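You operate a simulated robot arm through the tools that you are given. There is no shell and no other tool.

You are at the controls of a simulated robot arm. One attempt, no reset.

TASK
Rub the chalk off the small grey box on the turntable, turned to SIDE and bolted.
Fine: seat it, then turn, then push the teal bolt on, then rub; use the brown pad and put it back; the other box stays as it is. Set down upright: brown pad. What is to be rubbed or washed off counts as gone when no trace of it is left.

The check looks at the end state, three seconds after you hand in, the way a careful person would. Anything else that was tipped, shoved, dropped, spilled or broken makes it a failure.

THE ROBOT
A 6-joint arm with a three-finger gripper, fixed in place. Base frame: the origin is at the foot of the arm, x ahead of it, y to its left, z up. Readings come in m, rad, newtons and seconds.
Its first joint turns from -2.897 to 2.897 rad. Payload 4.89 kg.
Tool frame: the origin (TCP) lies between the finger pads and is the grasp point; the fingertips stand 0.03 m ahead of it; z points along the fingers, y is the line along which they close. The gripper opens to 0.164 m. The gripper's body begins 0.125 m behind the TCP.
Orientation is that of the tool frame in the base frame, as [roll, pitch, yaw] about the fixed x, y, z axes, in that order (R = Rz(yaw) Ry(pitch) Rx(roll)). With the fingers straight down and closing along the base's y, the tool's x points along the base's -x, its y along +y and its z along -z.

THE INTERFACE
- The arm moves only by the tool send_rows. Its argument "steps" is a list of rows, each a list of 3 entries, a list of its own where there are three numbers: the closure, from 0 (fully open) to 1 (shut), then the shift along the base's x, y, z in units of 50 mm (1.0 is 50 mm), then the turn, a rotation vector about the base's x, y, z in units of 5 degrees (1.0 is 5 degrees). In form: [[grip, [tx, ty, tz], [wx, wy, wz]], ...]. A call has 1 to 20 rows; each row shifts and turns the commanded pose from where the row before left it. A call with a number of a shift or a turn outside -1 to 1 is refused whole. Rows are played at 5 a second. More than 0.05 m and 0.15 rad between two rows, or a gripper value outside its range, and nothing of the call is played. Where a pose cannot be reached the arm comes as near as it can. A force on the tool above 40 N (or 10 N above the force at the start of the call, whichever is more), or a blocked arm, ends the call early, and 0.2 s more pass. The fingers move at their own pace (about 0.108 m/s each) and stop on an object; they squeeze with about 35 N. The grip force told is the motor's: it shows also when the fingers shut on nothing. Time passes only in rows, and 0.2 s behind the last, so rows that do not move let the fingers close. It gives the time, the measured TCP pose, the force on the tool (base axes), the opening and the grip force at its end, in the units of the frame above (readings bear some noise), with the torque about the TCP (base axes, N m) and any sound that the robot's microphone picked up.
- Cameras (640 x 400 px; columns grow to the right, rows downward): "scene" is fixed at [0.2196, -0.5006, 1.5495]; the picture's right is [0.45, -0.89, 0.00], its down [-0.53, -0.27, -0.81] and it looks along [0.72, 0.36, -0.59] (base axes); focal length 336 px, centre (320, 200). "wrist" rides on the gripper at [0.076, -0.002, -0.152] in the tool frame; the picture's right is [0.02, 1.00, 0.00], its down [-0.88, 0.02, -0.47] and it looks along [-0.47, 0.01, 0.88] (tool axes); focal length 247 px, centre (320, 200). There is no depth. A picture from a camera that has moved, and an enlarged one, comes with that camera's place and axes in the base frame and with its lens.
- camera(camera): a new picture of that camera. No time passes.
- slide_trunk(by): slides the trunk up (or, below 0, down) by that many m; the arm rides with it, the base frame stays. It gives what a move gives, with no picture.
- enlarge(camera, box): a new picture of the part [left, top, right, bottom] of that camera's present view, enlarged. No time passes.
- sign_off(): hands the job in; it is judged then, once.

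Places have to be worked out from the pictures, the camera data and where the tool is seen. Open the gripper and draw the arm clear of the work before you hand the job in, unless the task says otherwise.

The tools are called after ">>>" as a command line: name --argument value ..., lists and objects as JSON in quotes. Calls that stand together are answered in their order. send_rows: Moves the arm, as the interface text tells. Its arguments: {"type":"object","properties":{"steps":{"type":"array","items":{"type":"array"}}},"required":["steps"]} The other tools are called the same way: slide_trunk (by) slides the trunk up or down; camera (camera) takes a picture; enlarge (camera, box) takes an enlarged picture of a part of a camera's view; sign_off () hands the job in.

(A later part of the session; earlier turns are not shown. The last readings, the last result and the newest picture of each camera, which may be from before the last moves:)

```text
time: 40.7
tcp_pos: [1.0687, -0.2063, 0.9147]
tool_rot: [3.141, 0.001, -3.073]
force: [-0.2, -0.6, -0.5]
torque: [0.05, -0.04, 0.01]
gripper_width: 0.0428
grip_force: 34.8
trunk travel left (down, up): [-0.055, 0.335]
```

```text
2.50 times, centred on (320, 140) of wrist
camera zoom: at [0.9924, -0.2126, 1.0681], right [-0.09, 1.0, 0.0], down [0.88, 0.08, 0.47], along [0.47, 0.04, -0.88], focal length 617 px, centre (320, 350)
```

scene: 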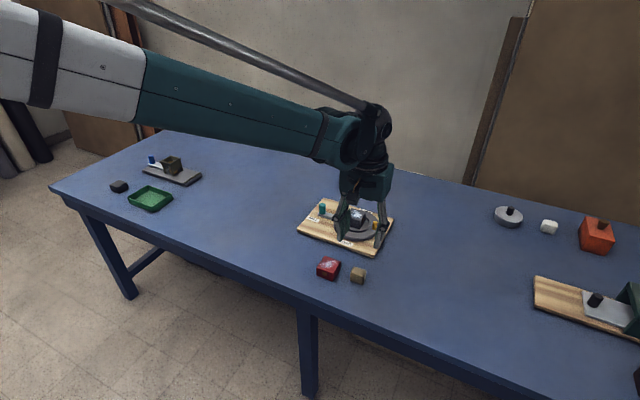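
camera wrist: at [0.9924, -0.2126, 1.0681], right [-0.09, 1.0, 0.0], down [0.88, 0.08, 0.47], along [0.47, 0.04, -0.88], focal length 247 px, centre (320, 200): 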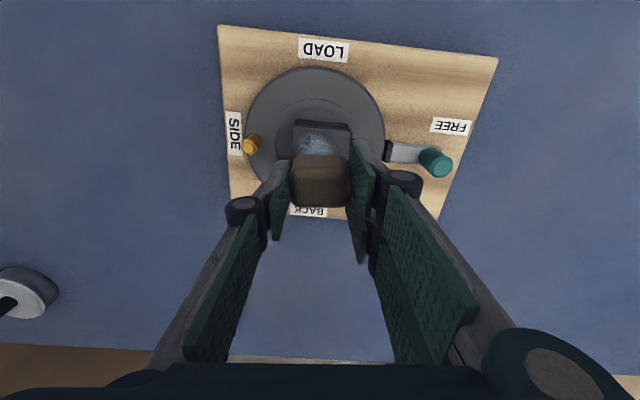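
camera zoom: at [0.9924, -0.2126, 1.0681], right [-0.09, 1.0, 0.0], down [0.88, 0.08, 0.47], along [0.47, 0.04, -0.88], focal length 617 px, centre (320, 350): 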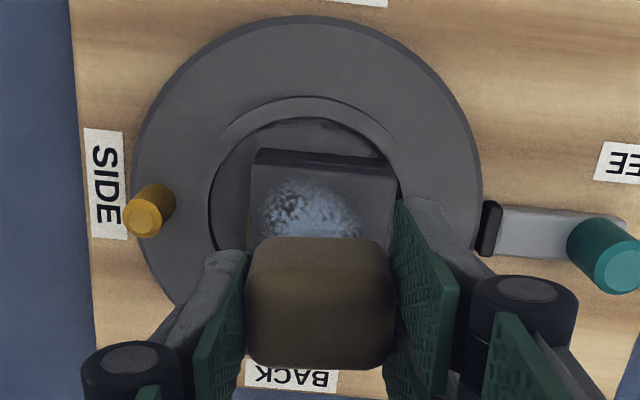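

The box centre is at about (1.068, -0.207), right under the pad. I lower to z≈0.88 and then feel for contact in 1–2 mm steps.

>>> send_rows --steps '[[1, [0, 0, -0.4], [0, 0, 0]], [1, [0, 0, -0.2], [0, 0, 0]], [1, [0, 0, -0.06], [0, 0, 0]], [1, [0, 0, 0], [0, 0, 0]]]'

>>> enlarge --camera "scene" --box '[325, 190, 385, 240]'

```text
time: 41.7
tcp_pos: [1.0683, -0.2046, 0.8831]
tool_rot: [3.139, -0.001, -3.072]
force: [-0.1, 0.2, -1.1]
torque: [-0.01, -0.03, -0.03]
gripper_width: 0.0427
grip_force: 34.9
trunk travel left (down, up): [-0.055, 0.335]
```

```text
8.00 times, centred on (355, 215) of scene
camera zoom: at [0.2196, -0.5006, 1.5495], right [0.45, -0.89, 0.0], down [-0.53, -0.27, -0.81], along [0.72, 0.36, -0.59], focal length 2692 px, centre (40, 80)
```

zoom: 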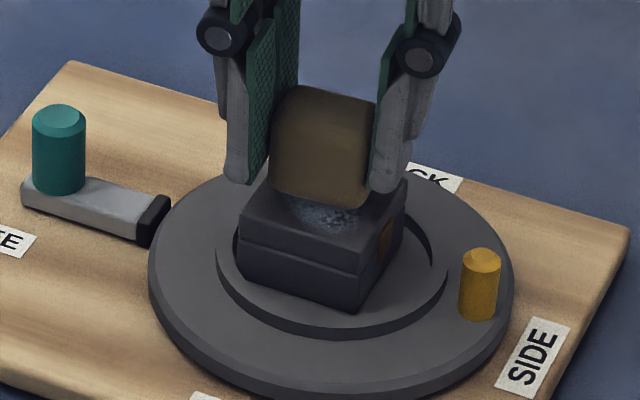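

Still a small gap. I step down another 5 mm and read the force.

>>> send_rows --steps '[[1, [0, 0, -0.06], [0, 0, 0]], [1, [0, 0, -0.04], [0, 0, 0]], [1, [0, 0, 0], [0, 0, 0]]]'

```text
time: 42.5
tcp_pos: [1.0682, -0.2052, 0.8784]
tool_rot: [-3.14, 0.0, -3.072]
force: [-0.2, 0.5, -1.0]
torque: [-0.01, -0.04, -0.01]
gripper_width: 0.0428
grip_force: 34.5
trunk travel left (down, up): [-0.055, 0.335]
```

No contact yet at z=0.878. I continue in 2 mm steps.

>>> send_rows --steps '[[1, [0, 0, -0.04], [0, 0, 0]], [1, [0, 0, -0.04], [0, 0, 0]], [1, [0, 0, 0], [0, 0, 0]]]'

```text
time: 43.3
tcp_pos: [1.0679, -0.2059, 0.8772]
tool_rot: [3.141, 0.003, -3.072]
force: [4.0, -1.2, 33.9]
torque: [-0.04, -0.27, 0.0]
gripper_width: 0.0427
grip_force: 34.8
trunk travel left (down, up): [-0.055, 0.335]
```

Contact at z≈0.877 with 34 N, stiff. I back off about 2 mm to a light press before rubbing.

>>> send_rows --steps '[[1, [0, 0, 0.044], [0, 0, 0]], [1, [0, 0, 0], [0, 0, 0]]]'

```text
time: 43.9
tcp_pos: [1.0684, -0.2052, 0.8774]
tool_rot: [-3.141, 0.003, -3.071]
force: [-2.8, -2.6, 15.8]
torque: [-0.05, 0.07, -0.03]
gripper_width: 0.043
grip_force: 34.9
trunk travel left (down, up): [-0.055, 0.335]
```

A 16 N press is a bit much; I ease off slightly and make a first stroke along x over the chalk.

>>> send_rows --steps '[[1, [0, 0, 0.01], [0, 0, 0]], [1, [-0.12, 0, 0], [0, 0, 0]], [1, [-0.12, 0, 0], [0, 0, 0]], [1, [0.12, 0, 0], [0, 0, 0]], [1, [0.12, 0, 0], [0, 0, 0]], [1, [0.12, 0, 0], [0, 0, 0]], [1, [0.12, 0, 0], [0, 0, 0]], [1, [-0.12, 0, 0], [0, 0, 0]], [1, [-0.12, 0, 0], [0, 0, 0]]]'

>>> enlarge --camera "scene" --box '[325, 190, 385, 240]'

>>> enlarge --camera "wrist" --box '[220, 60, 420, 220]'

```text
time: 45.9
tcp_pos: [1.0679, -0.2063, 0.8775]
tool_rot: [-3.142, 0.003, -3.072]
force: [4.0, -0.6, 10.0]
torque: [0.01, -0.23, -0.01]
gripper_width: 0.0432
grip_force: 35.4
trunk travel left (down, up): [-0.055, 0.335]
```

```text
8.00 times, centred on (355, 215) of scene
camera zoom: at [0.2196, -0.5006, 1.5495], right [0.45, -0.89, 0.0], down [-0.53, -0.27, -0.81], along [0.72, 0.36, -0.59], focal length 2692 px, centre (40, 80)
```

zoom: 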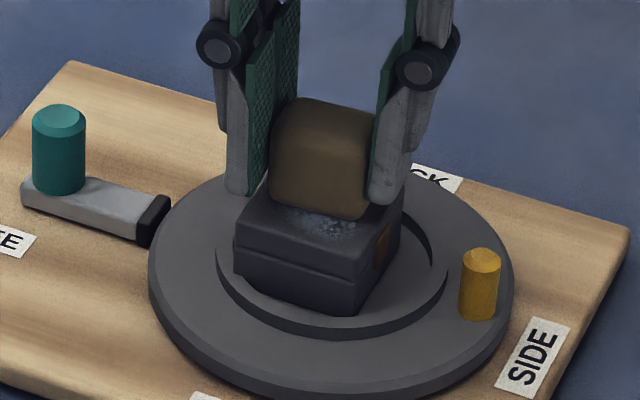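

```text
2.50 times, centred on (320, 140) of wrist
camera zoom: at [0.9915, -0.2127, 1.0294], right [-0.09, 1.0, 0.0], down [0.88, 0.08, 0.47], along [0.47, 0.04, -0.88], focal length 617 px, centre (320, 350)
```

zoom: 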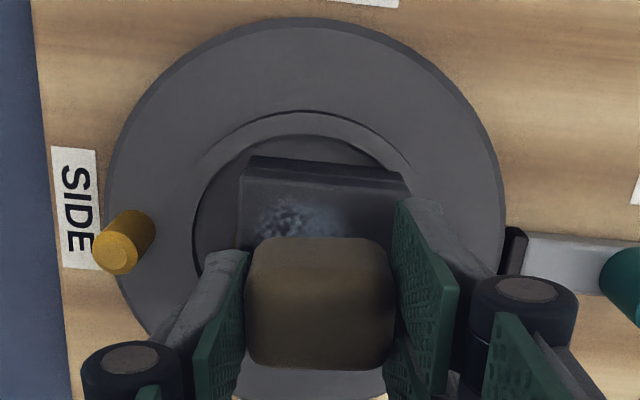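

The board stays put and the chalk is thinning where the pad passes. I make longer strokes (±20 mm in x) at the current y.

>>> send_rows --steps '[[1, [-0.2, 0, 0], [0, 0, 0]], [1, [-0.2, 0, 0], [0, 0, 0]], [1, [0.2, 0, 0], [0, 0, 0]], [1, [0.2, 0, 0], [0, 0, 0]], [1, [0.2, 0, 0], [0, 0, 0]], [1, [0.2, 0, 0], [0, 0, 0]], [1, [-0.2, 0, 0], [0, 0, 0]], [1, [-0.2, 0, 0], [0, 0, 0]], [1, [-0.2, 0, 0], [0, 0, 0]], [1, [-0.2, 0, 0], [0, 0, 0]], [1, [0.2, 0, 0], [0, 0, 0]], [1, [0.2, 0, 0], [0, 0, 0]], [1, [0.2, 0, 0], [0, 0, 0]], [1, [0.2, 0, 0], [0, 0, 0]]]'

>>> enlarge --camera "scene" --box '[325, 190, 385, 240]'

>>> enlarge --camera "wrist" --box '[220, 60, 420, 220]'

```text
time: 48.9
tcp_pos: [1.0881, -0.2052, 0.8769]
tool_rot: [-3.141, 0.002, -3.071]
force: [-3.3, -0.5, 5.8]
torque: [0.04, 0.16, 0.01]
gripper_width: 0.0426
grip_force: 35.4
trunk travel left (down, up): [-0.055, 0.335]
```

```text
8.00 times, centred on (355, 215) of scene
camera zoom: at [0.2196, -0.5006, 1.5495], right [0.45, -0.89, 0.0], down [-0.53, -0.27, -0.81], along [0.72, 0.36, -0.59], focal length 2692 px, centre (40, 80)
```

zoom: 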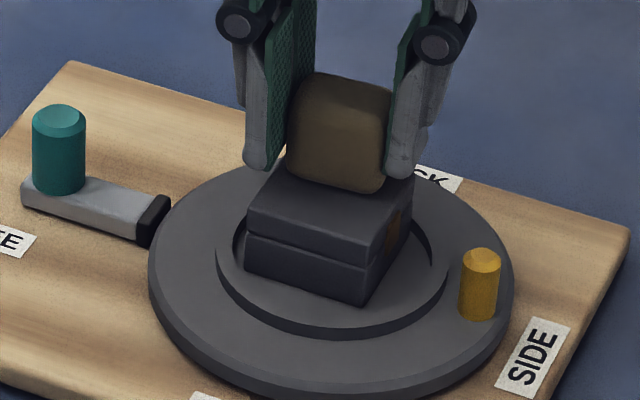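

```text
2.50 times, centred on (320, 140) of wrist
camera zoom: at [1.0111, -0.2127, 1.0294], right [-0.09, 1.0, 0.0], down [0.88, 0.08, 0.47], along [0.47, 0.04, -0.88], focal length 617 px, centre (320, 350)
```

zoom: 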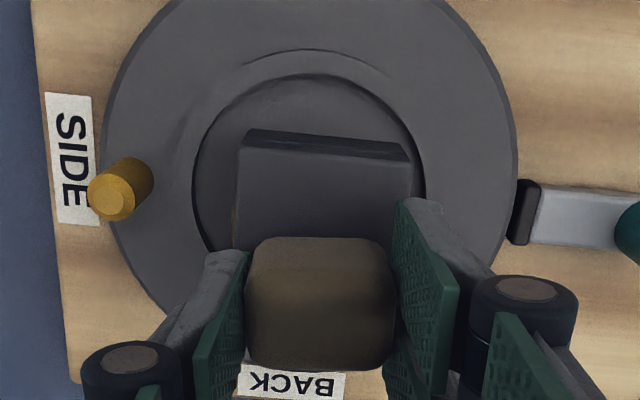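

The near part of the top is already clean. I repeat strokes offset ±10 mm in y to cover the full top.

>>> send_rows --steps '[[1, [0, 0.2, 0], [0, 0, 0]], [1, [-0.2, 0, 0], [0, 0, 0]], [1, [-0.2, 0, 0], [0, 0, 0]], [1, [-0.2, 0, 0], [0, 0, 0]], [1, [-0.2, 0, 0], [0, 0, 0]], [1, [0.2, 0, 0], [0, 0, 0]], [1, [0.2, 0, 0], [0, 0, 0]], [1, [0.2, 0, 0], [0, 0, 0]], [1, [0.2, 0, 0], [0, 0, 0]], [1, [0, -0.2, 0], [0, 0, 0]], [1, [0, -0.2, 0], [0, 0, 0]], [1, [-0.2, 0, 0], [0, 0, 0]], [1, [-0.2, 0, 0], [0, 0, 0]], [1, [-0.2, 0, 0], [0, 0, 0]], [1, [-0.2, 0, 0], [0, 0, 0]], [1, [0.2, 0, 0], [0, 0, 0]], [1, [0.2, 0, 0], [0, 0, 0]], [1, [0, 0.2, 0], [0, 0, 0]]]'

>>> enlarge --camera "scene" --box '[325, 190, 385, 240]'

```text
time: 52.7
tcp_pos: [1.0676, -0.207, 0.8757]
tool_rot: [3.141, 0.001, -3.071]
force: [1.1, -2.3, 5.2]
torque: [-0.15, -0.04, -0.02]
gripper_width: 0.043
grip_force: 35.1
trunk travel left (down, up): [-0.055, 0.335]
```

```text
8.00 times, centred on (355, 215) of scene
camera zoom: at [0.2196, -0.5006, 1.5495], right [0.45, -0.89, 0.0], down [-0.53, -0.27, -0.81], along [0.72, 0.36, -0.59], focal length 2692 px, centre (40, 80)
```

zoom: 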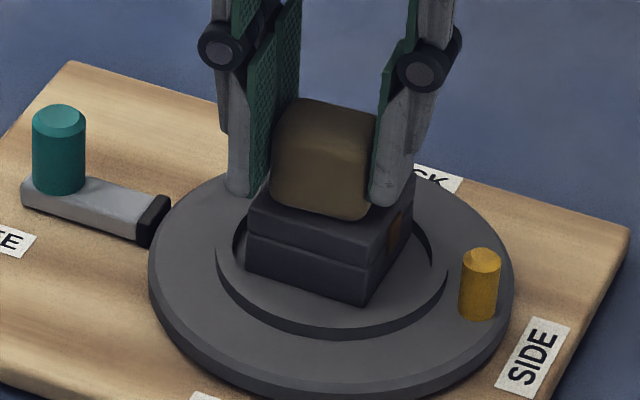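

I lift the pad off and shift back to inspect the whole top for any trace.

>>> send_rows --steps '[[1, [0, 0, 0.4], [0, 0, 0]], [1, [0, 0, 0.8], [0, 0, 0]], [1, [-0.8, 0, 0.2], [0, 0, 0]], [1, [-0.6, 0, 0], [0, 0, 0]], [1, [0, 0, 0], [0, 0, 0]]]'

>>> enlarge --camera "scene" --box '[335, 200, 380, 230]'

>>> camera --camera "wrist"

```text
time: 53.9
tcp_pos: [0.9978, -0.2051, 0.9462]
tool_rot: [-3.14, 0.001, -3.072]
force: [0.2, 0.6, -0.8]
torque: [-0.06, -0.01, 0.03]
gripper_width: 0.0427
grip_force: 35.3
trunk travel left (down, up): [-0.055, 0.335]
```

```text
13.33 times, centred on (358, 215) of scene
camera zoom: at [0.2196, -0.5006, 1.5495], right [0.45, -0.89, 0.0], down [-0.53, -0.27, -0.81], along [0.72, 0.36, -0.59], focal length 4487 px, centre (-180, 0)
```

zoom: 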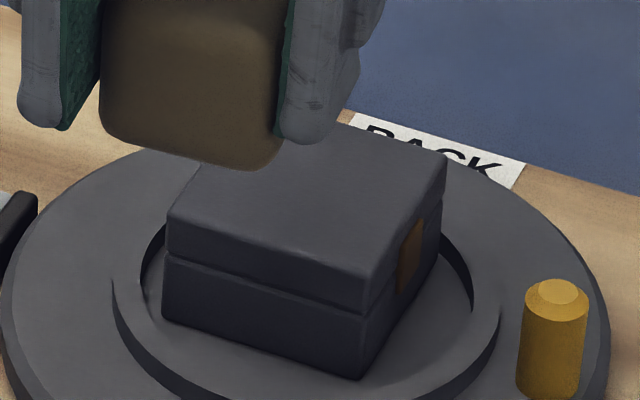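

```text
taken
camera wrist: at [0.9212, -0.2133, 1.0992], right [-0.09, 1.0, 0.0], down [0.88, 0.08, 0.47], along [0.47, 0.04, -0.88], focal length 247 px, centre (320, 200)
```

wrist: 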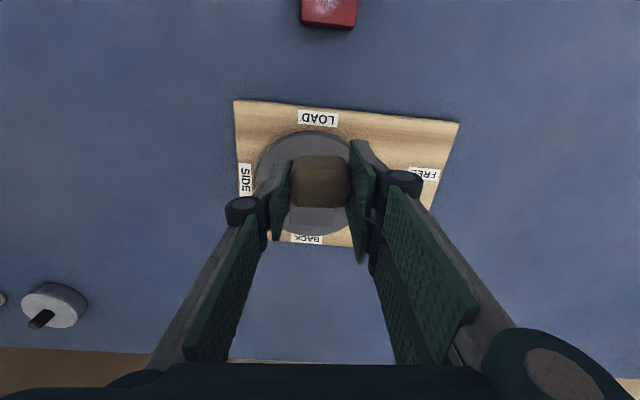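

The visible top is clean. I carry the pad back over its home spot and then check the complete top from both cameras.

>>> send_rows --steps '[[1, [-0.654, -0.478, 0], [0, 0, 0]], [1, [-0.654, -0.478, 0], [0, 0, 0]], [1, [-0.654, -0.478, 0], [0, 0, 0]], [1, [-0.654, -0.478, 0], [0, 0, 0]], [1, [0, 0, 0], [0, 0, 0]]]'

>>> enlarge --camera "scene" --box '[335, 200, 380, 230]'

>>> camera --camera "wrist"

```text
time: 55.1
tcp_pos: [0.867, -0.3003, 0.9464]
tool_rot: [3.141, 0.001, -3.072]
force: [-0.2, 0.5, -0.4]
torque: [-0.05, 0.03, -0.01]
gripper_width: 0.0431
grip_force: 34.9
trunk travel left (down, up): [-0.055, 0.335]
```

```text
13.33 times, centred on (358, 215) of scene
camera zoom: at [0.2196, -0.5006, 1.5495], right [0.45, -0.89, 0.0], down [-0.53, -0.27, -0.81], along [0.72, 0.36, -0.59], focal length 4487 px, centre (-180, 0)
```

zoom: 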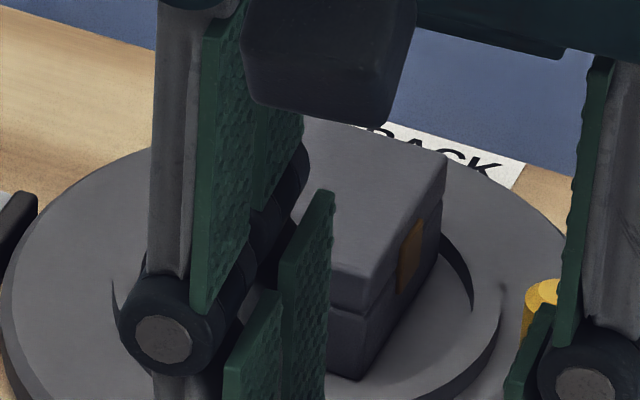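

```text
taken
camera wrist: at [0.7907, -0.3081, 1.0978], right [-0.09, 1.0, 0.0], down [0.88, 0.08, 0.47], along [0.47, 0.04, -0.88], focal length 247 px, centre (320, 200)
```

wrist: 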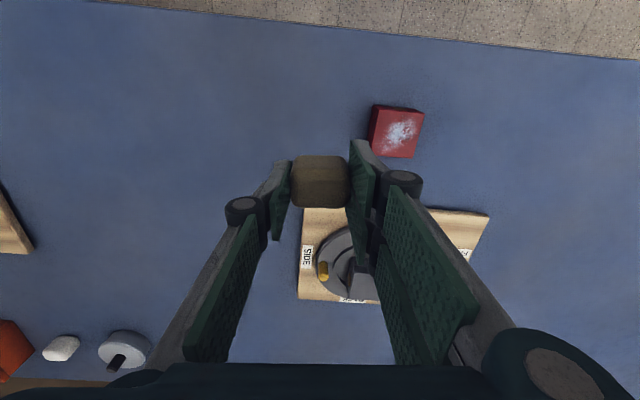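

The arm blocks the view from here, so I swing aside with the pad still held to check the complete box top.

>>> send_rows --steps '[[1, [-0.2, 0.95, 0.1], [0, 0, 0]], [1, [-0.2, 0.95, 0.1], [0, 0, 0]], [1, [-0.2, 0.95, 0.1], [0, 0, 0]], [1, [-0.2, 0.95, 0.1], [0, 0, 0]], [1, [-0.2, 0.95, 0.1], [0, 0, 0]], [1, [-0.2, 0.95, 0.1], [0, 0, 0]], [1, [0, 0, 0], [0, 0, 0]]]'

>>> enlarge --camera "scene" --box '[335, 200, 380, 230]'

>>> enlarge --camera "scene" --box '[280, 190, 400, 290]'

>>> camera --camera "wrist"

```text
time: 56.7
tcp_pos: [0.8066, -0.016, 0.9774]
tool_rot: [-3.141, -0.001, -3.073]
force: [-0.9, -0.8, -0.4]
torque: [0.11, 0.03, 0.0]
gripper_width: 0.0427
grip_force: 35.1
trunk travel left (down, up): [-0.055, 0.335]
```

```text
13.33 times, centred on (358, 215) of scene
camera zoom: at [0.2196, -0.5006, 1.5495], right [0.45, -0.89, 0.0], down [-0.53, -0.27, -0.81], along [0.72, 0.36, -0.59], focal length 4487 px, centre (-180, 0)
```

zoom: 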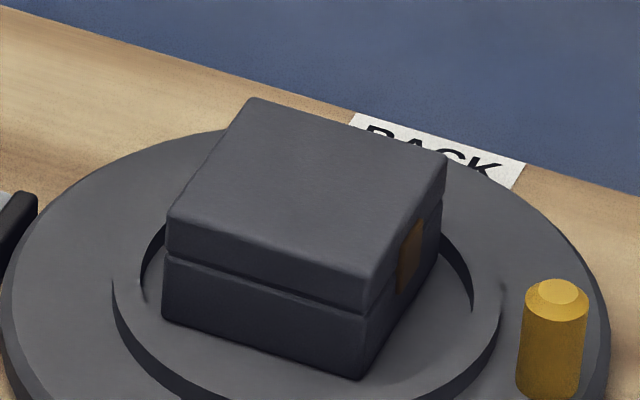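

```text
4.00 times, centred on (340, 240) of scene
camera zoom: at [0.2196, -0.5006, 1.5495], right [0.45, -0.89, 0.0], down [-0.53, -0.27, -0.81], along [0.72, 0.36, -0.59], focal length 1346 px, centre (240, 40)
```

zoom: 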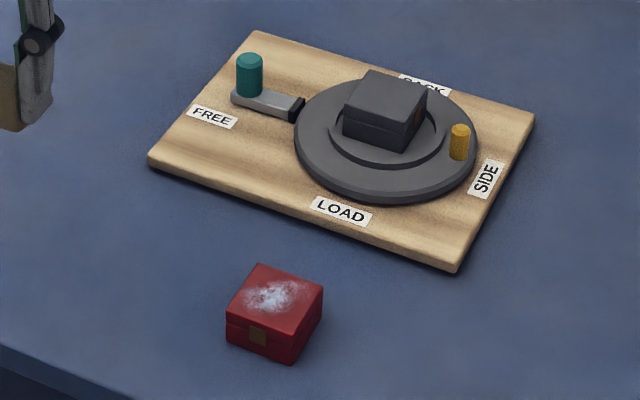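

```text
taken
camera wrist: at [0.7293, -0.0232, 1.1305], right [-0.09, 1.0, 0.0], down [0.88, 0.08, 0.47], along [0.47, 0.04, -0.88], focal length 247 px, centre (320, 200)
```

wrist: 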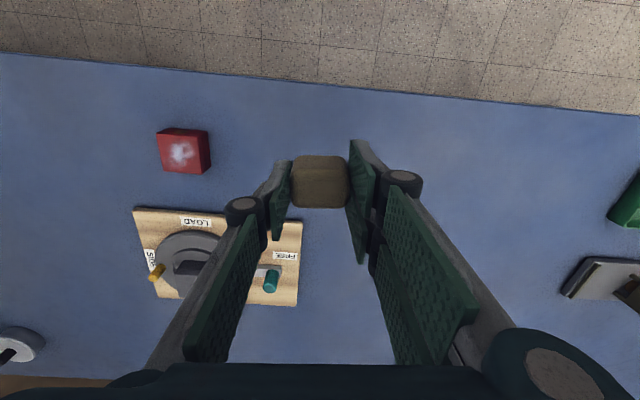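

The top looks entirely clean. I take a maximal zoom of the top face to make sure no faint chalk remains, and of the bolt and peg for state.

>>> enlarge --camera "scene" --box '[346, 205, 370, 223]'

>>> enlarge --camera "scene" --box '[315, 195, 355, 225]'

```text
16.00 times, centred on (358, 214) of scene
camera zoom: at [0.2196, -0.5006, 1.5495], right [0.45, -0.89, 0.0], down [-0.53, -0.27, -0.81], along [0.72, 0.36, -0.59], focal length 5384 px, centre (-288, -24)
```

zoom: 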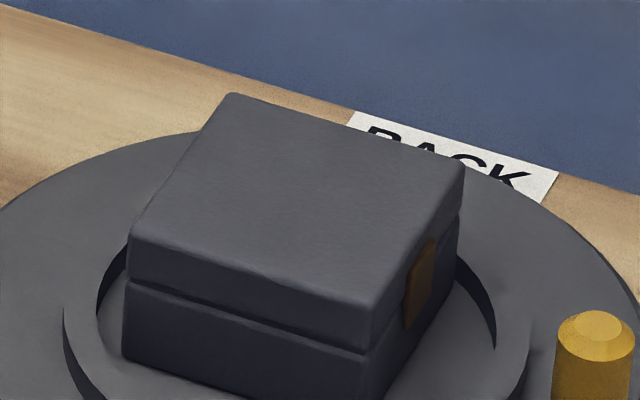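

```text
13.33 times, centred on (335, 210) of scene
camera zoom: at [0.2196, -0.5006, 1.5495], right [0.45, -0.89, 0.0], down [-0.53, -0.27, -0.81], along [0.72, 0.36, -0.59], focal length 4487 px, centre (120, 67)
```

zoom: 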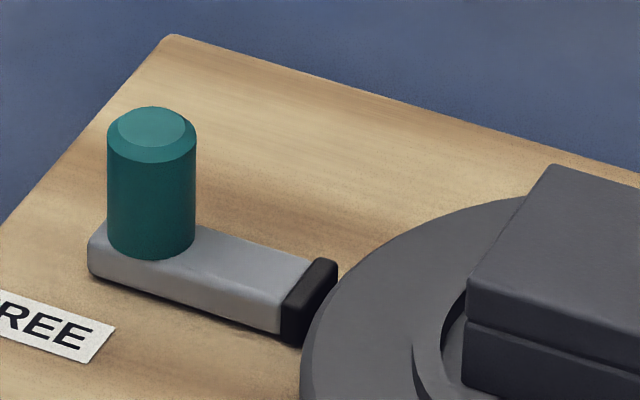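

The box top shows no trace of chalk. I bring the pad back over its home position and lower to just above the table.

>>> send_rows --steps '[[1, [0.2, -0.95, -0.1], [0, 0, 0]], [1, [0.2, -0.95, -0.1], [0, 0, 0]], [1, [0.2, -0.95, -0.1], [0, 0, 0]], [1, [0.2, -0.95, -0.1], [0, 0, 0]], [1, [0.2, -0.95, -0.1], [0, 0, 0]], [1, [0.2, -0.95, -0.1], [0, 0, 0]], [1, [0, 0, -0.9], [0, 0, 0]], [1, [0, 0, -0.9], [0, 0, 0]], [1, [0, 0, -0.7], [0, 0, 0]], [1, [0, 0, 0], [0, 0, 0]]]'

>>> enlarge --camera "scene" --box '[310, 230, 400, 290]'

>>> enlarge --camera "wrist" --box '[250, 110, 400, 250]'

```text
time: 58.9
tcp_pos: [0.867, -0.3012, 0.8213]
tool_rot: [-3.141, 0.003, -3.072]
force: [0.6, 0.2, 0.8]
torque: [-0.01, -0.03, 0.0]
gripper_width: 0.0429
grip_force: 34.5
trunk travel left (down, up): [-0.055, 0.335]
```

```text
6.67 times, centred on (355, 260) of scene
camera zoom: at [0.2196, -0.5006, 1.5495], right [0.45, -0.89, 0.0], down [-0.53, -0.27, -0.81], along [0.72, 0.36, -0.59], focal length 2244 px, centre (87, -200)
```

zoom: 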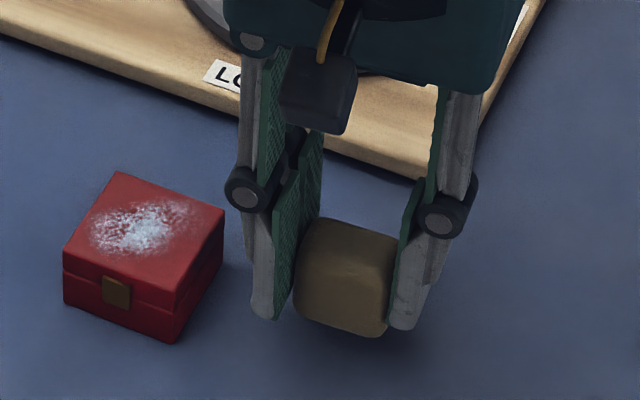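

```text
2.86 times, centred on (325, 180) of wrist
camera zoom: at [0.7905, -0.3082, 0.9735], right [-0.09, 1.0, 0.0], down [0.88, 0.08, 0.47], along [0.47, 0.04, -0.88], focal length 706 px, centre (306, 257)
```

zoom: 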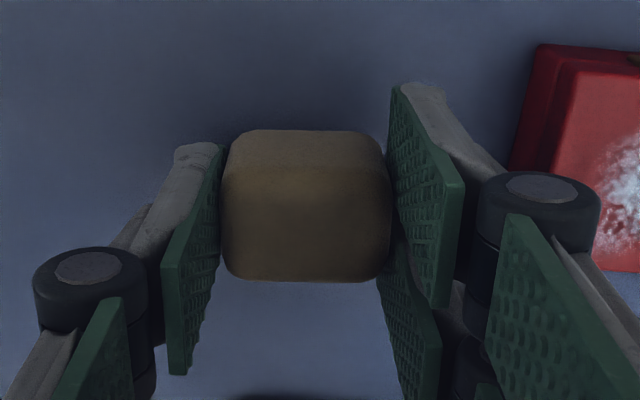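

The pad is held as before, about 15 mm above its spot. I lower it the rest of the way in small steps until light contact.

>>> send_rows --steps '[[1, [0, 0, -0.16], [0, 0, 0]], [1, [0, 0, -0.1], [0, 0, 0]], [1, [0, 0, -0.03], [0, 0, 0]], [1, [0, 0, 0], [0, 0, 0]]]'

```text
time: 59.9
tcp_pos: [0.8683, -0.3007, 0.8069]
tool_rot: [3.141, 0.002, -3.071]
force: [0.2, 0.0, -0.8]
torque: [-0.03, 0.0, 0.02]
gripper_width: 0.0426
grip_force: 35.1
trunk travel left (down, up): [-0.055, 0.335]
```

No contact yet at z=0.807. I continue in 1 mm steps.

>>> send_rows --steps '[[1, [0, 0, -0.02], [0, 0, 0]], [1, [0, 0, -0.02], [0, 0, 0]], [1, [0, 0, 0], [0, 0, 0]]]'

```text
time: 60.7
tcp_pos: [0.867, -0.3005, 0.8048]
tool_rot: [3.141, 0.001, -3.073]
force: [-0.2, 0.4, -1.0]
torque: [-0.02, 0.04, 0.02]
gripper_width: 0.0429
grip_force: 35.3
trunk travel left (down, up): [-0.055, 0.335]
```

Still free (the pad slipped up slightly in the grip while rubbing). One or two more millimetres.

>>> send_rows --steps '[[1, [0, 0, -0.02], [0, 0, 0]], [1, [0, 0, 0], [0, 0, 0]]]'

```text
time: 61.3
tcp_pos: [0.8672, -0.3006, 0.8041]
tool_rot: [-3.141, 0.001, -3.072]
force: [1.2, -2.2, 13.6]
torque: [-0.02, -0.02, 0.0]
gripper_width: 0.0429
grip_force: 35.1
trunk travel left (down, up): [-0.055, 0.335]
```

The pad touches the table (13.6 N). I relieve the press slightly, open the fingers, and lift straight up.

>>> send_rows --steps '[[1, [0, 0, 0.016], [0, 0, 0]], [0.7, [0, 0, 0], [0, 0, 0]], [0.6, [0, 0, 0], [0, 0, 0]], [0.573, [0, 0, 0], [0, 0, 0]], [0.573, [0, 0, 0.3], [0, 0, 0]], [0.573, [0, 0, 0.8], [0, 0, 0]], [0.573, [0, 0, 0.9], [0, 0, 0]], [0.573, [0, 0, 0.9], [0, 0, 0]], [0.573, [0, 0, 0], [0, 0, 0]]]'

>>> camera --camera "wrist"

>>> enlarge --camera "scene" --box '[310, 230, 400, 290]'

```text
time: 63.3
tcp_pos: [0.8678, -0.2998, 0.9507]
tool_rot: [3.14, 0.001, -3.072]
force: [0.3, -0.7, 0.3]
torque: [0.02, 0.0, -0.04]
gripper_width: 0.0701
grip_force: 0.0
trunk travel left (down, up): [-0.055, 0.335]
```

```text
taken
camera wrist: at [0.7918, -0.307, 1.1033], right [-0.09, 1.0, 0.0], down [0.88, 0.08, 0.47], along [0.47, 0.04, -0.88], focal length 247 px, centre (320, 200)
```

wrist: 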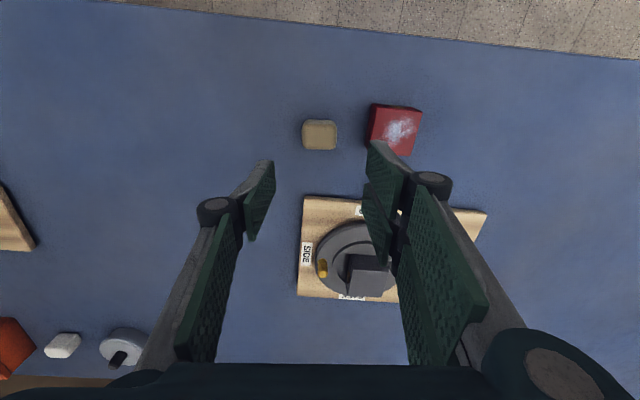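

```text
6.67 times, centred on (355, 260) of scene
camera zoom: at [0.2196, -0.5006, 1.5495], right [0.45, -0.89, 0.0], down [-0.53, -0.27, -0.81], along [0.72, 0.36, -0.59], focal length 2244 px, centre (87, -200)
```

zoom: 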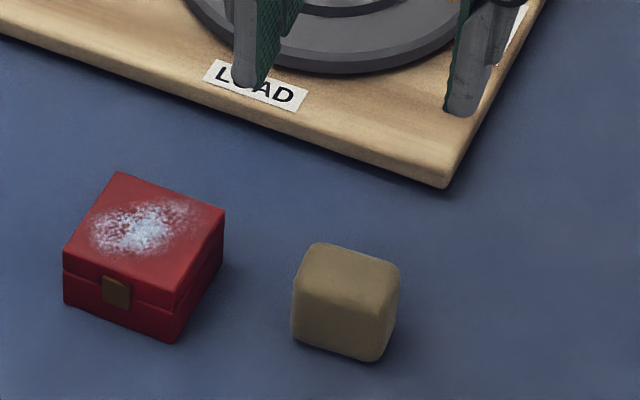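

The pad stands upright at its home and the red box is untouched. Next I'll push the board back; I move to its -y side at a safe height with closed fingers and yaw 0, and compare the board's corners with the original view.

>>> send_rows --steps '[[0.8, [0.804, -0.42, 0], [0, 0, -0.4]], [1, [0.804, -0.42, 0], [0, 0, -0.4]], [1, [0.804, -0.42, 0], [0, 0, 0]], [1, [0.804, -0.42, 0], [0, 0, 0]], [1, [0.804, -0.42, 0], [0, 0, 0]], [1, [0, -0.6, 0], [0, 0, 0]], [1, [0, 0, 0], [0, 0, 0]]]'

>>> enlarge --camera "scene" --box '[280, 190, 400, 290]'

>>> camera --camera "wrist"

>>> enlarge --camera "scene" --box '[340, 260, 376, 290]'

```text
time: 64.9
tcp_pos: [1.0694, -0.4353, 0.9488]
tool_rot: [-3.142, 0.0, 3.141]
force: [0.7, 0.1, -0.1]
torque: [-0.05, 0.05, -0.02]
gripper_width: 0.0
grip_force: 34.6
trunk travel left (down, up): [-0.055, 0.335]
```

```text
4.00 times, centred on (340, 240) of scene
camera zoom: at [0.2196, -0.5006, 1.5495], right [0.45, -0.89, 0.0], down [-0.53, -0.27, -0.81], along [0.72, 0.36, -0.59], focal length 1346 px, centre (240, 40)
```

zoom: 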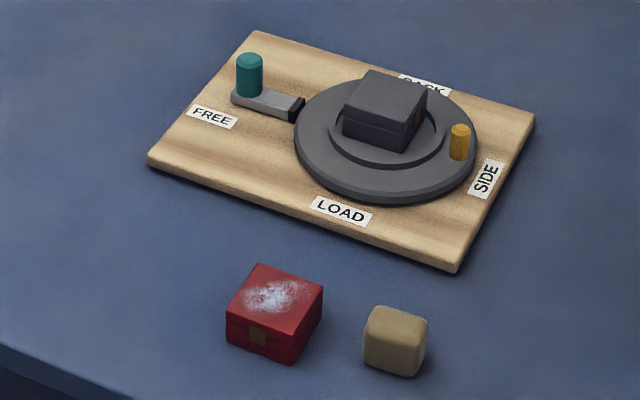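

```text
taken
camera wrist: at [0.9919, -0.4373, 1.1015], right [-0.02, 1.0, 0.0], down [0.88, 0.02, 0.47], along [0.47, 0.01, -0.88], focal length 247 px, centre (320, 200)
```

wrist: 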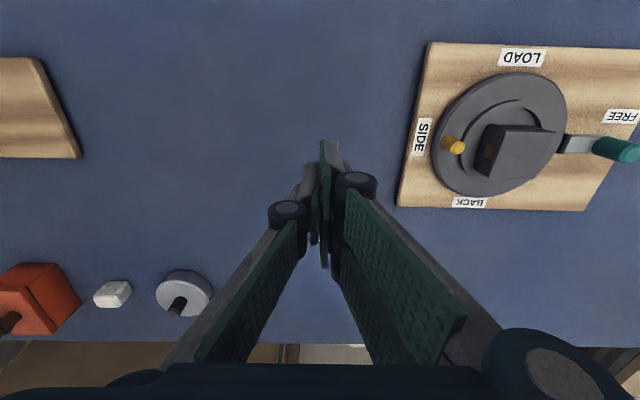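

```text
13.33 times, centred on (358, 275) of scene
camera zoom: at [0.2196, -0.5006, 1.5495], right [0.45, -0.89, 0.0], down [-0.53, -0.27, -0.81], along [0.72, 0.36, -0.59], focal length 4487 px, centre (-187, -800)
```

zoom: 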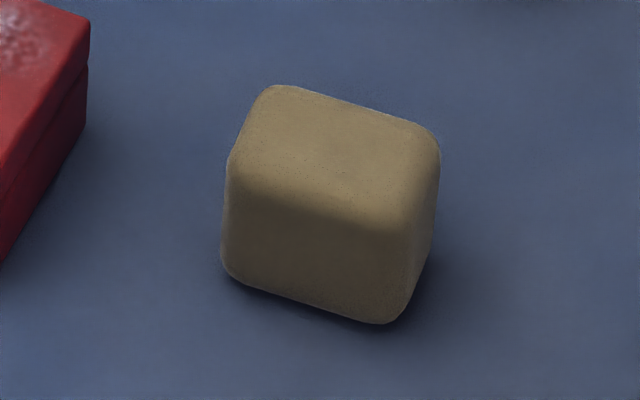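

The pad is within about 2 mm of its original spot. The board is displaced about 21 mm in -y with no visible rotation, so I descend beside its -y edge, staying clear of it.

>>> send_rows --steps '[[1, [0, 0.8, 0], [0, 0, 0]], [1, [0, 0.7, 0], [0, 0, 0]], [1, [0, 0, -0.9], [0, 0, 0]], [1, [0, 0, -0.9], [0, 0, 0]], [1, [0, 0, -0.9], [0, 0, 0]], [1, [0, 0, 0], [0, 0, 0]]]'

>>> enlarge --camera "scene" --box '[340, 180, 424, 250]'

>>> camera --camera "wrist"

```text
time: 66.3
tcp_pos: [1.0689, -0.3607, 0.8128]
tool_rot: [3.141, 0.002, 3.141]
force: [0.8, -0.1, 0.2]
torque: [-0.03, -0.05, 0.01]
gripper_width: 0.0001
grip_force: 35.1
trunk travel left (down, up): [-0.055, 0.335]
```

```text
5.71 times, centred on (382, 215) of scene
camera zoom: at [0.2196, -0.5006, 1.5495], right [0.45, -0.89, 0.0], down [-0.53, -0.27, -0.81], along [0.72, 0.36, -0.59], focal length 1923 px, centre (-34, 114)
```

zoom: 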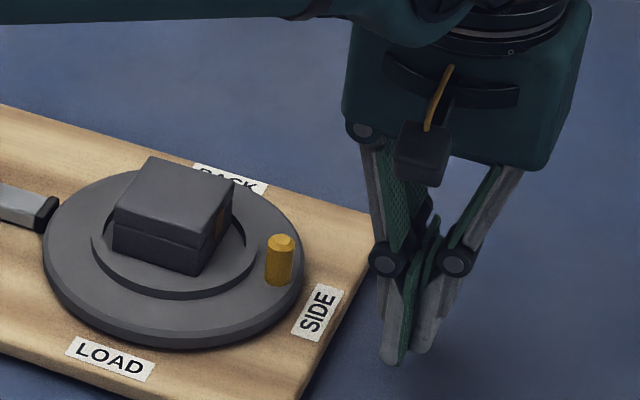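

```text
taken
camera wrist: at [0.9915, -0.3633, 0.9661], right [-0.02, 1.0, 0.0], down [0.88, 0.02, 0.47], along [0.47, 0.01, -0.88], focal length 247 px, centre (320, 200)
```

wrist: 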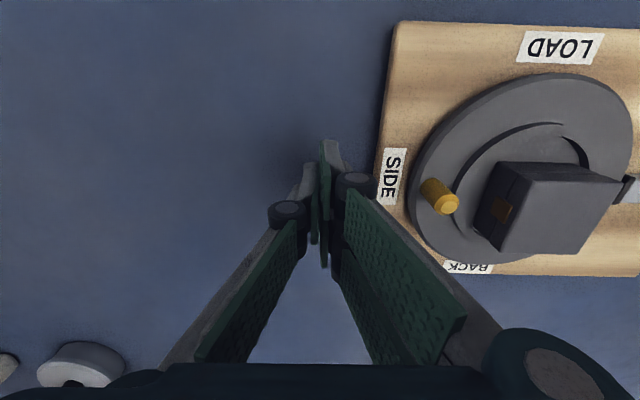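

Clear of the board and peg. I descend to z≈0.794 so the fingertips are at board-edge height.

>>> send_rows --steps '[[1, [0, 0, -0.2], [0, 0, 0]], [1, [0, 0, -0.1], [0, 0, 0]], [1, [0, 0, -0.07], [0, 0, 0]], [1, [0, 0, 0], [0, 0, 0]]]'

>>> enlarge --camera "scene" --box '[360, 205, 402, 240]'

```text
time: 67.3
tcp_pos: [1.0689, -0.3607, 0.7961]
tool_rot: [-3.141, -0.002, 3.141]
force: [-0.2, -0.1, 0.4]
torque: [-0.02, -0.03, -0.04]
gripper_width: 0.0002
grip_force: 35.1
trunk travel left (down, up): [-0.055, 0.335]
```

```text
11.43 times, centred on (381, 222) of scene
camera zoom: at [0.2196, -0.5006, 1.5495], right [0.45, -0.89, 0.0], down [-0.53, -0.27, -0.81], along [0.72, 0.36, -0.59], focal length 3846 px, centre (-377, -57)
```

zoom: 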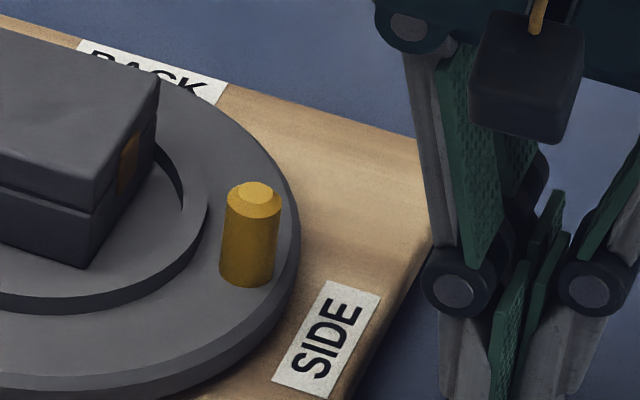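

Knuckles stay clear of the peg. I approach the board edge by 25 mm.

>>> send_rows --steps '[[1, [0, 0.2, 0], [0, 0, 0]], [1, [0, 0.2, 0], [0, 0, 0]], [1, [0, 0.1, 0], [0, 0, 0]], [1, [0, 0, 0], [0, 0, 0]]]'

>>> enlarge --camera "scene" --box '[360, 205, 402, 240]'

>>> enlarge --camera "wrist" --box '[280, 100, 440, 220]'

```text
time: 68.3
tcp_pos: [1.0694, -0.3354, 0.7962]
tool_rot: [-3.14, 0.0, 3.141]
force: [0.4, -0.3, 0.2]
torque: [0.05, 0.0, 0.0]
gripper_width: 0.0
grip_force: 35.5
trunk travel left (down, up): [-0.055, 0.335]
```

```text
11.43 times, centred on (381, 222) of scene
camera zoom: at [0.2196, -0.5006, 1.5495], right [0.45, -0.89, 0.0], down [-0.53, -0.27, -0.81], along [0.72, 0.36, -0.59], focal length 3846 px, centre (-377, -57)
```

zoom: 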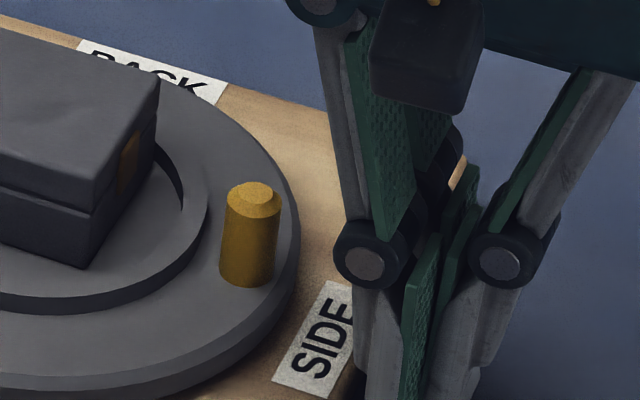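

```text
3.33 times, centred on (360, 160) of wrist
camera zoom: at [0.9915, -0.338, 0.9489], right [-0.02, 1.0, 0.0], down [0.88, 0.02, 0.47], along [0.47, 0.01, -0.88], focal length 823 px, centre (187, 333)
```

zoom: 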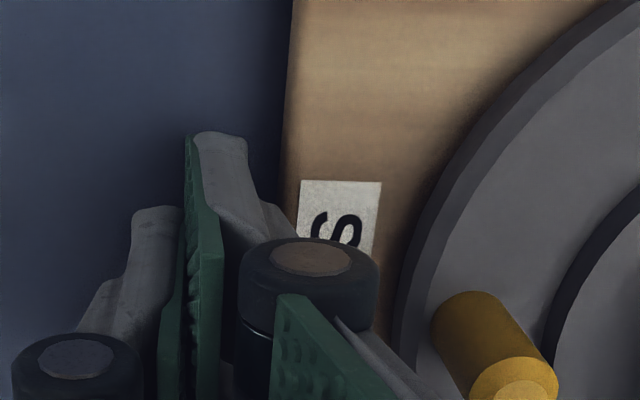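

About 3–5 mm from contact, with the knuckle well clear of the peg. I push gently +y in 5 mm steps, first 15 mm.

>>> send_rows --steps '[[1, [0, 0.1, 0], [0, 0, 0]], [1, [0, 0.1, 0], [0, 0, 0]], [1, [0, 0.1, 0], [0, 0, 0]], [1, [0, 0, 0], [0, 0, 0]]]'

>>> enlarge --camera "scene" --box '[285, 190, 345, 230]'

>>> enlarge --camera "scene" --box '[322, 202, 382, 242]'

```text
time: 69.3
tcp_pos: [1.0692, -0.3212, 0.7959]
tool_rot: [3.141, -0.001, 3.141]
force: [0.2, -8.5, 1.4]
torque: [-0.11, -0.05, -0.09]
gripper_width: 0.0
grip_force: 35.1
trunk travel left (down, up): [-0.055, 0.335]
```

```text
10.00 times, centred on (315, 210) of scene
camera zoom: at [0.2196, -0.5006, 1.5495], right [0.45, -0.89, 0.0], down [-0.53, -0.27, -0.81], along [0.72, 0.36, -0.59], focal length 3365 px, centre (370, 100)
```

zoom: 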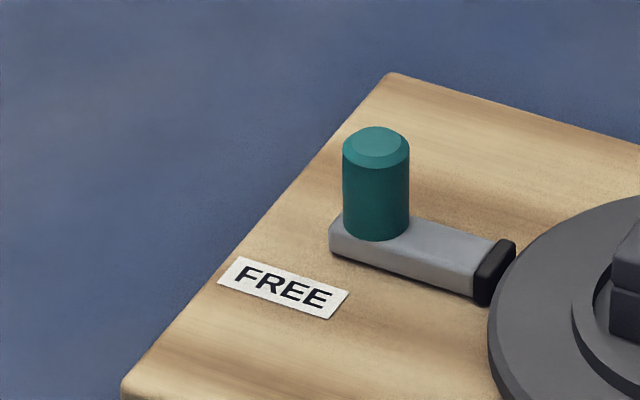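

```text
10.00 times, centred on (352, 222) of scene
camera zoom: at [0.2196, -0.5006, 1.5495], right [0.45, -0.89, 0.0], down [-0.53, -0.27, -0.81], along [0.72, 0.36, -0.59], focal length 3365 px, centre (0, -20)
```

zoom: 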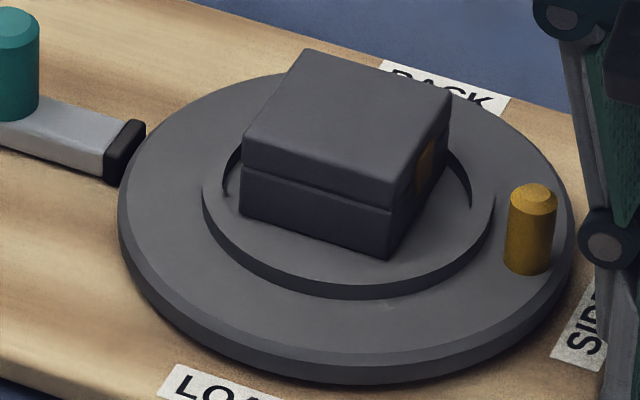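

The label shift shows about 14.5 mm still to go, with the bolt staying put relative to the board. I push another 13 mm, then re-measure.

>>> send_rows --steps '[[1, [0, 0.1, 0], [0, 0, 0]], [1, [0, 0.1, 0], [0, 0, 0]], [1, [0, 0.06, 0], [0, 0, 0]], [1, [0, 0, 0], [0, 0, 0]]]'

>>> enlarge --camera "scene" --box '[285, 190, 345, 230]'

>>> enlarge --camera "scene" --box '[322, 202, 382, 242]'

```text
time: 70.3
tcp_pos: [1.0689, -0.3076, 0.7954]
tool_rot: [3.141, 0.0, 3.141]
force: [-0.2, -8.1, 1.1]
torque: [-0.15, 0.04, -0.01]
gripper_width: 0.0001
grip_force: 34.8
trunk travel left (down, up): [-0.055, 0.335]
```

```text
10.00 times, centred on (315, 210) of scene
camera zoom: at [0.2196, -0.5006, 1.5495], right [0.45, -0.89, 0.0], down [-0.53, -0.27, -0.81], along [0.72, 0.36, -0.59], focal length 3365 px, centre (370, 100)
```

zoom: 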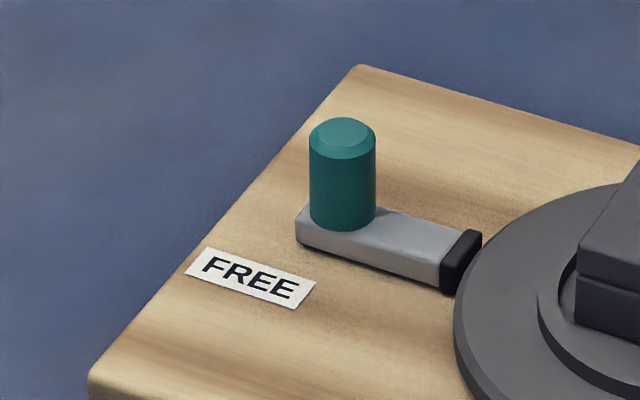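

```text
10.00 times, centred on (352, 222) of scene
camera zoom: at [0.2196, -0.5006, 1.5495], right [0.45, -0.89, 0.0], down [-0.53, -0.27, -0.81], along [0.72, 0.36, -0.59], focal length 3365 px, centre (0, -20)
```

zoom: 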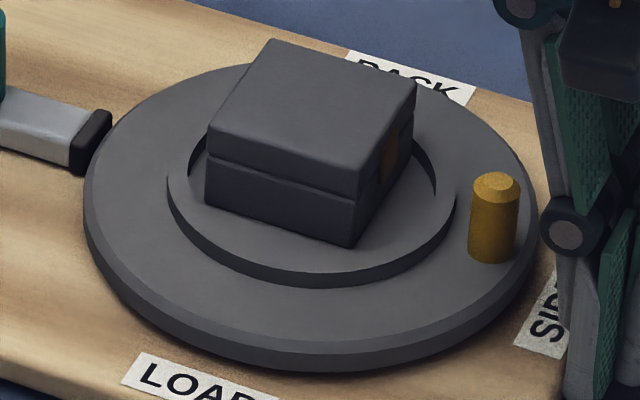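

Now only about 1 mm remains. I give it one more millimetre, then back away from the edge.

>>> send_rows --steps '[[1, [0, 0.022, 0], [0, 0, 0]], [1, [0, 0, 0], [0, 0, 0]], [1, [0, -0.3, 0], [0, 0, 0]], [1, [0, -0.6, 0], [0, 0, 0]], [1, [0, -0.3, 0.6], [0, 0, 0]], [1, [0, 0, 0.9], [0, 0, 0]], [1, [0, 0, 0.9], [0, 0, 0]], [1, [0, 0, 0.6], [0, 0, 0]], [1, [0, 0, 0], [0, 0, 0]]]'

>>> enlarge --camera "scene" --box '[285, 190, 345, 230]'

>>> enlarge --camera "scene" --box '[322, 202, 382, 242]'

>>> camera --camera "wrist"

```text
time: 72.3
tcp_pos: [1.0687, -0.367, 0.946]
tool_rot: [-3.141, 0.0, 3.141]
force: [0.1, 0.6, 0.4]
torque: [-0.02, -0.01, -0.04]
gripper_width: 0.0
grip_force: 34.6
trunk travel left (down, up): [-0.055, 0.335]
```

```text
10.00 times, centred on (315, 210) of scene
camera zoom: at [0.2196, -0.5006, 1.5495], right [0.45, -0.89, 0.0], down [-0.53, -0.27, -0.81], along [0.72, 0.36, -0.59], focal length 3365 px, centre (370, 100)
```

zoom: 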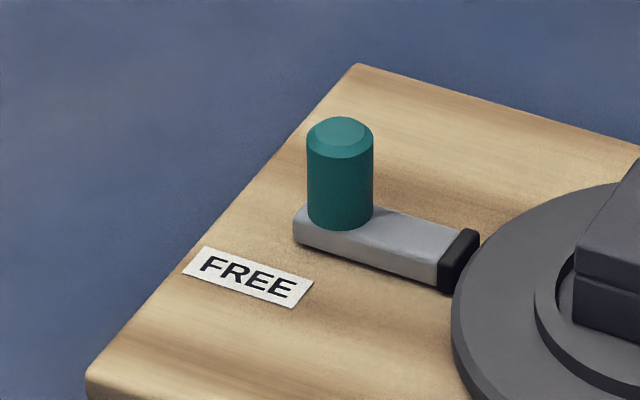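

```text
10.00 times, centred on (352, 222) of scene
camera zoom: at [0.2196, -0.5006, 1.5495], right [0.45, -0.89, 0.0], down [-0.53, -0.27, -0.81], along [0.72, 0.36, -0.59], focal length 3365 px, centre (0, -20)
```

zoom: 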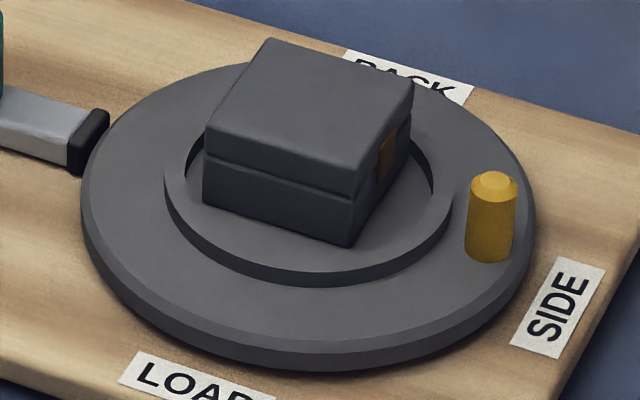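

```text
taken
camera wrist: at [0.9909, -0.369, 1.0992], right [-0.02, 1.0, 0.0], down [0.88, 0.02, 0.47], along [0.47, 0.01, -0.88], focal length 247 px, centre (320, 200)
```

wrist: 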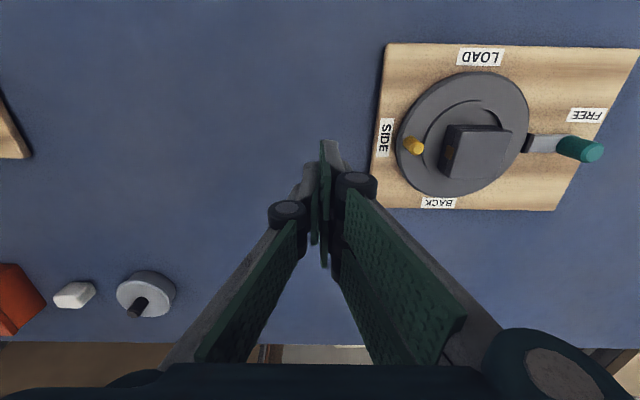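

The board is back within about a millimetre of its original place with the bolt still on. I move over the disc for a top-down check of the peg angle, bolt and box seating, opening the gripper.

>>> send_rows --steps '[[0.8, [-0.3, 0.8, 0.3], [0, 0, 0]], [0.5, [-0.3, 0.8, 0.3], [0, 0, 0]], [0.2, [-0.4, 0.8, 0.2], [0, 0, 0]], [0, [-0.4, 0.8, 0], [0, 0, 0]], [0, [0, 0.3, 0], [0, 0, 0]], [0, [0, 0, 0], [0, 0, 0]]]'

>>> enlarge --camera "wrist" --box '[210, 90, 440, 240]'

>>> camera --camera "wrist"

```text
time: 73.7
tcp_pos: [0.9976, -0.1909, 0.9847]
tool_rot: [-3.141, 0.002, 3.14]
force: [-0.3, 0.1, 0.1]
torque: [0.02, -0.04, -0.02]
gripper_width: 0.1641
grip_force: 0.0
trunk travel left (down, up): [-0.055, 0.335]
```

```text
2.67 times, centred on (325, 165) of wrist
camera zoom: at [0.9203, -0.194, 1.1385], right [-0.02, 1.0, 0.0], down [0.88, 0.02, 0.47], along [0.47, 0.01, -0.88], focal length 659 px, centre (307, 293)
```

zoom: 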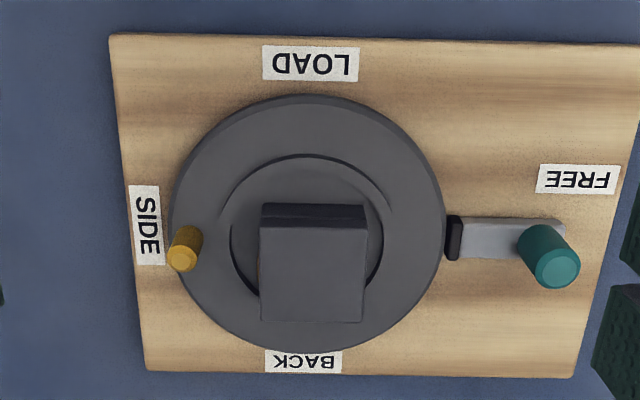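

```text
taken
camera wrist: at [0.9203, -0.194, 1.1385], right [-0.02, 1.0, 0.0], down [0.88, 0.02, 0.47], along [0.47, 0.01, -0.88], focal length 247 px, centre (320, 200)
```

wrist: 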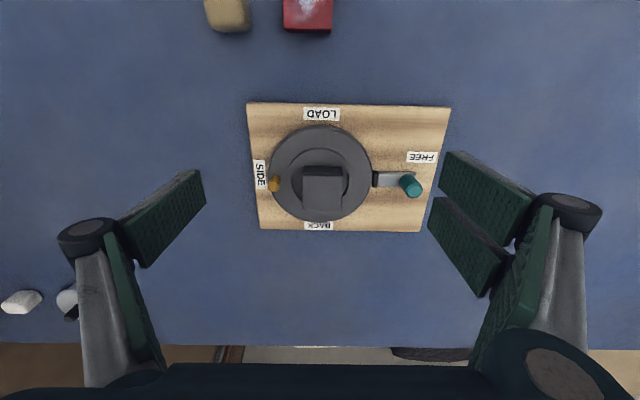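

Peg, disc centre and bolt line up (peg x≈1.067, bolt x≈1.066), so the table is at SIDE and bolted. I take close zooms to make sure the box sits flat on the ring floor.

>>> enlarge --camera "scene" --box '[338, 203, 372, 229]'

>>> enlarge --camera "wrist" --box '[270, 125, 375, 220]'

```text
15.38 times, centred on (355, 216) of scene
camera zoom: at [0.2196, -0.5006, 1.5495], right [0.45, -0.89, 0.0], down [-0.53, -0.27, -0.81], along [0.72, 0.36, -0.59], focal length 5177 px, centre (-218, -46)
```

zoom: 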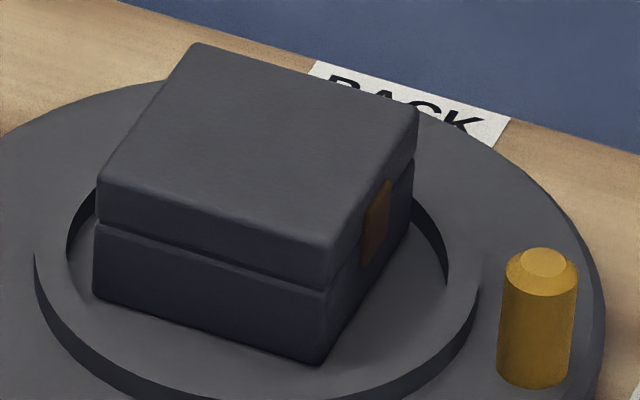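

```text
4.21 times, centred on (322, 172) of wrist
camera zoom: at [0.9203, -0.194, 1.1385], right [-0.02, 1.0, 0.0], down [0.88, 0.02, 0.47], along [0.47, 0.01, -0.88], focal length 1040 px, centre (310, 316)
```

zoom: 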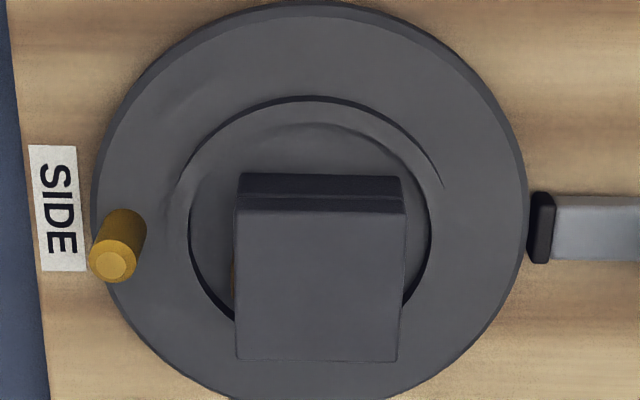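

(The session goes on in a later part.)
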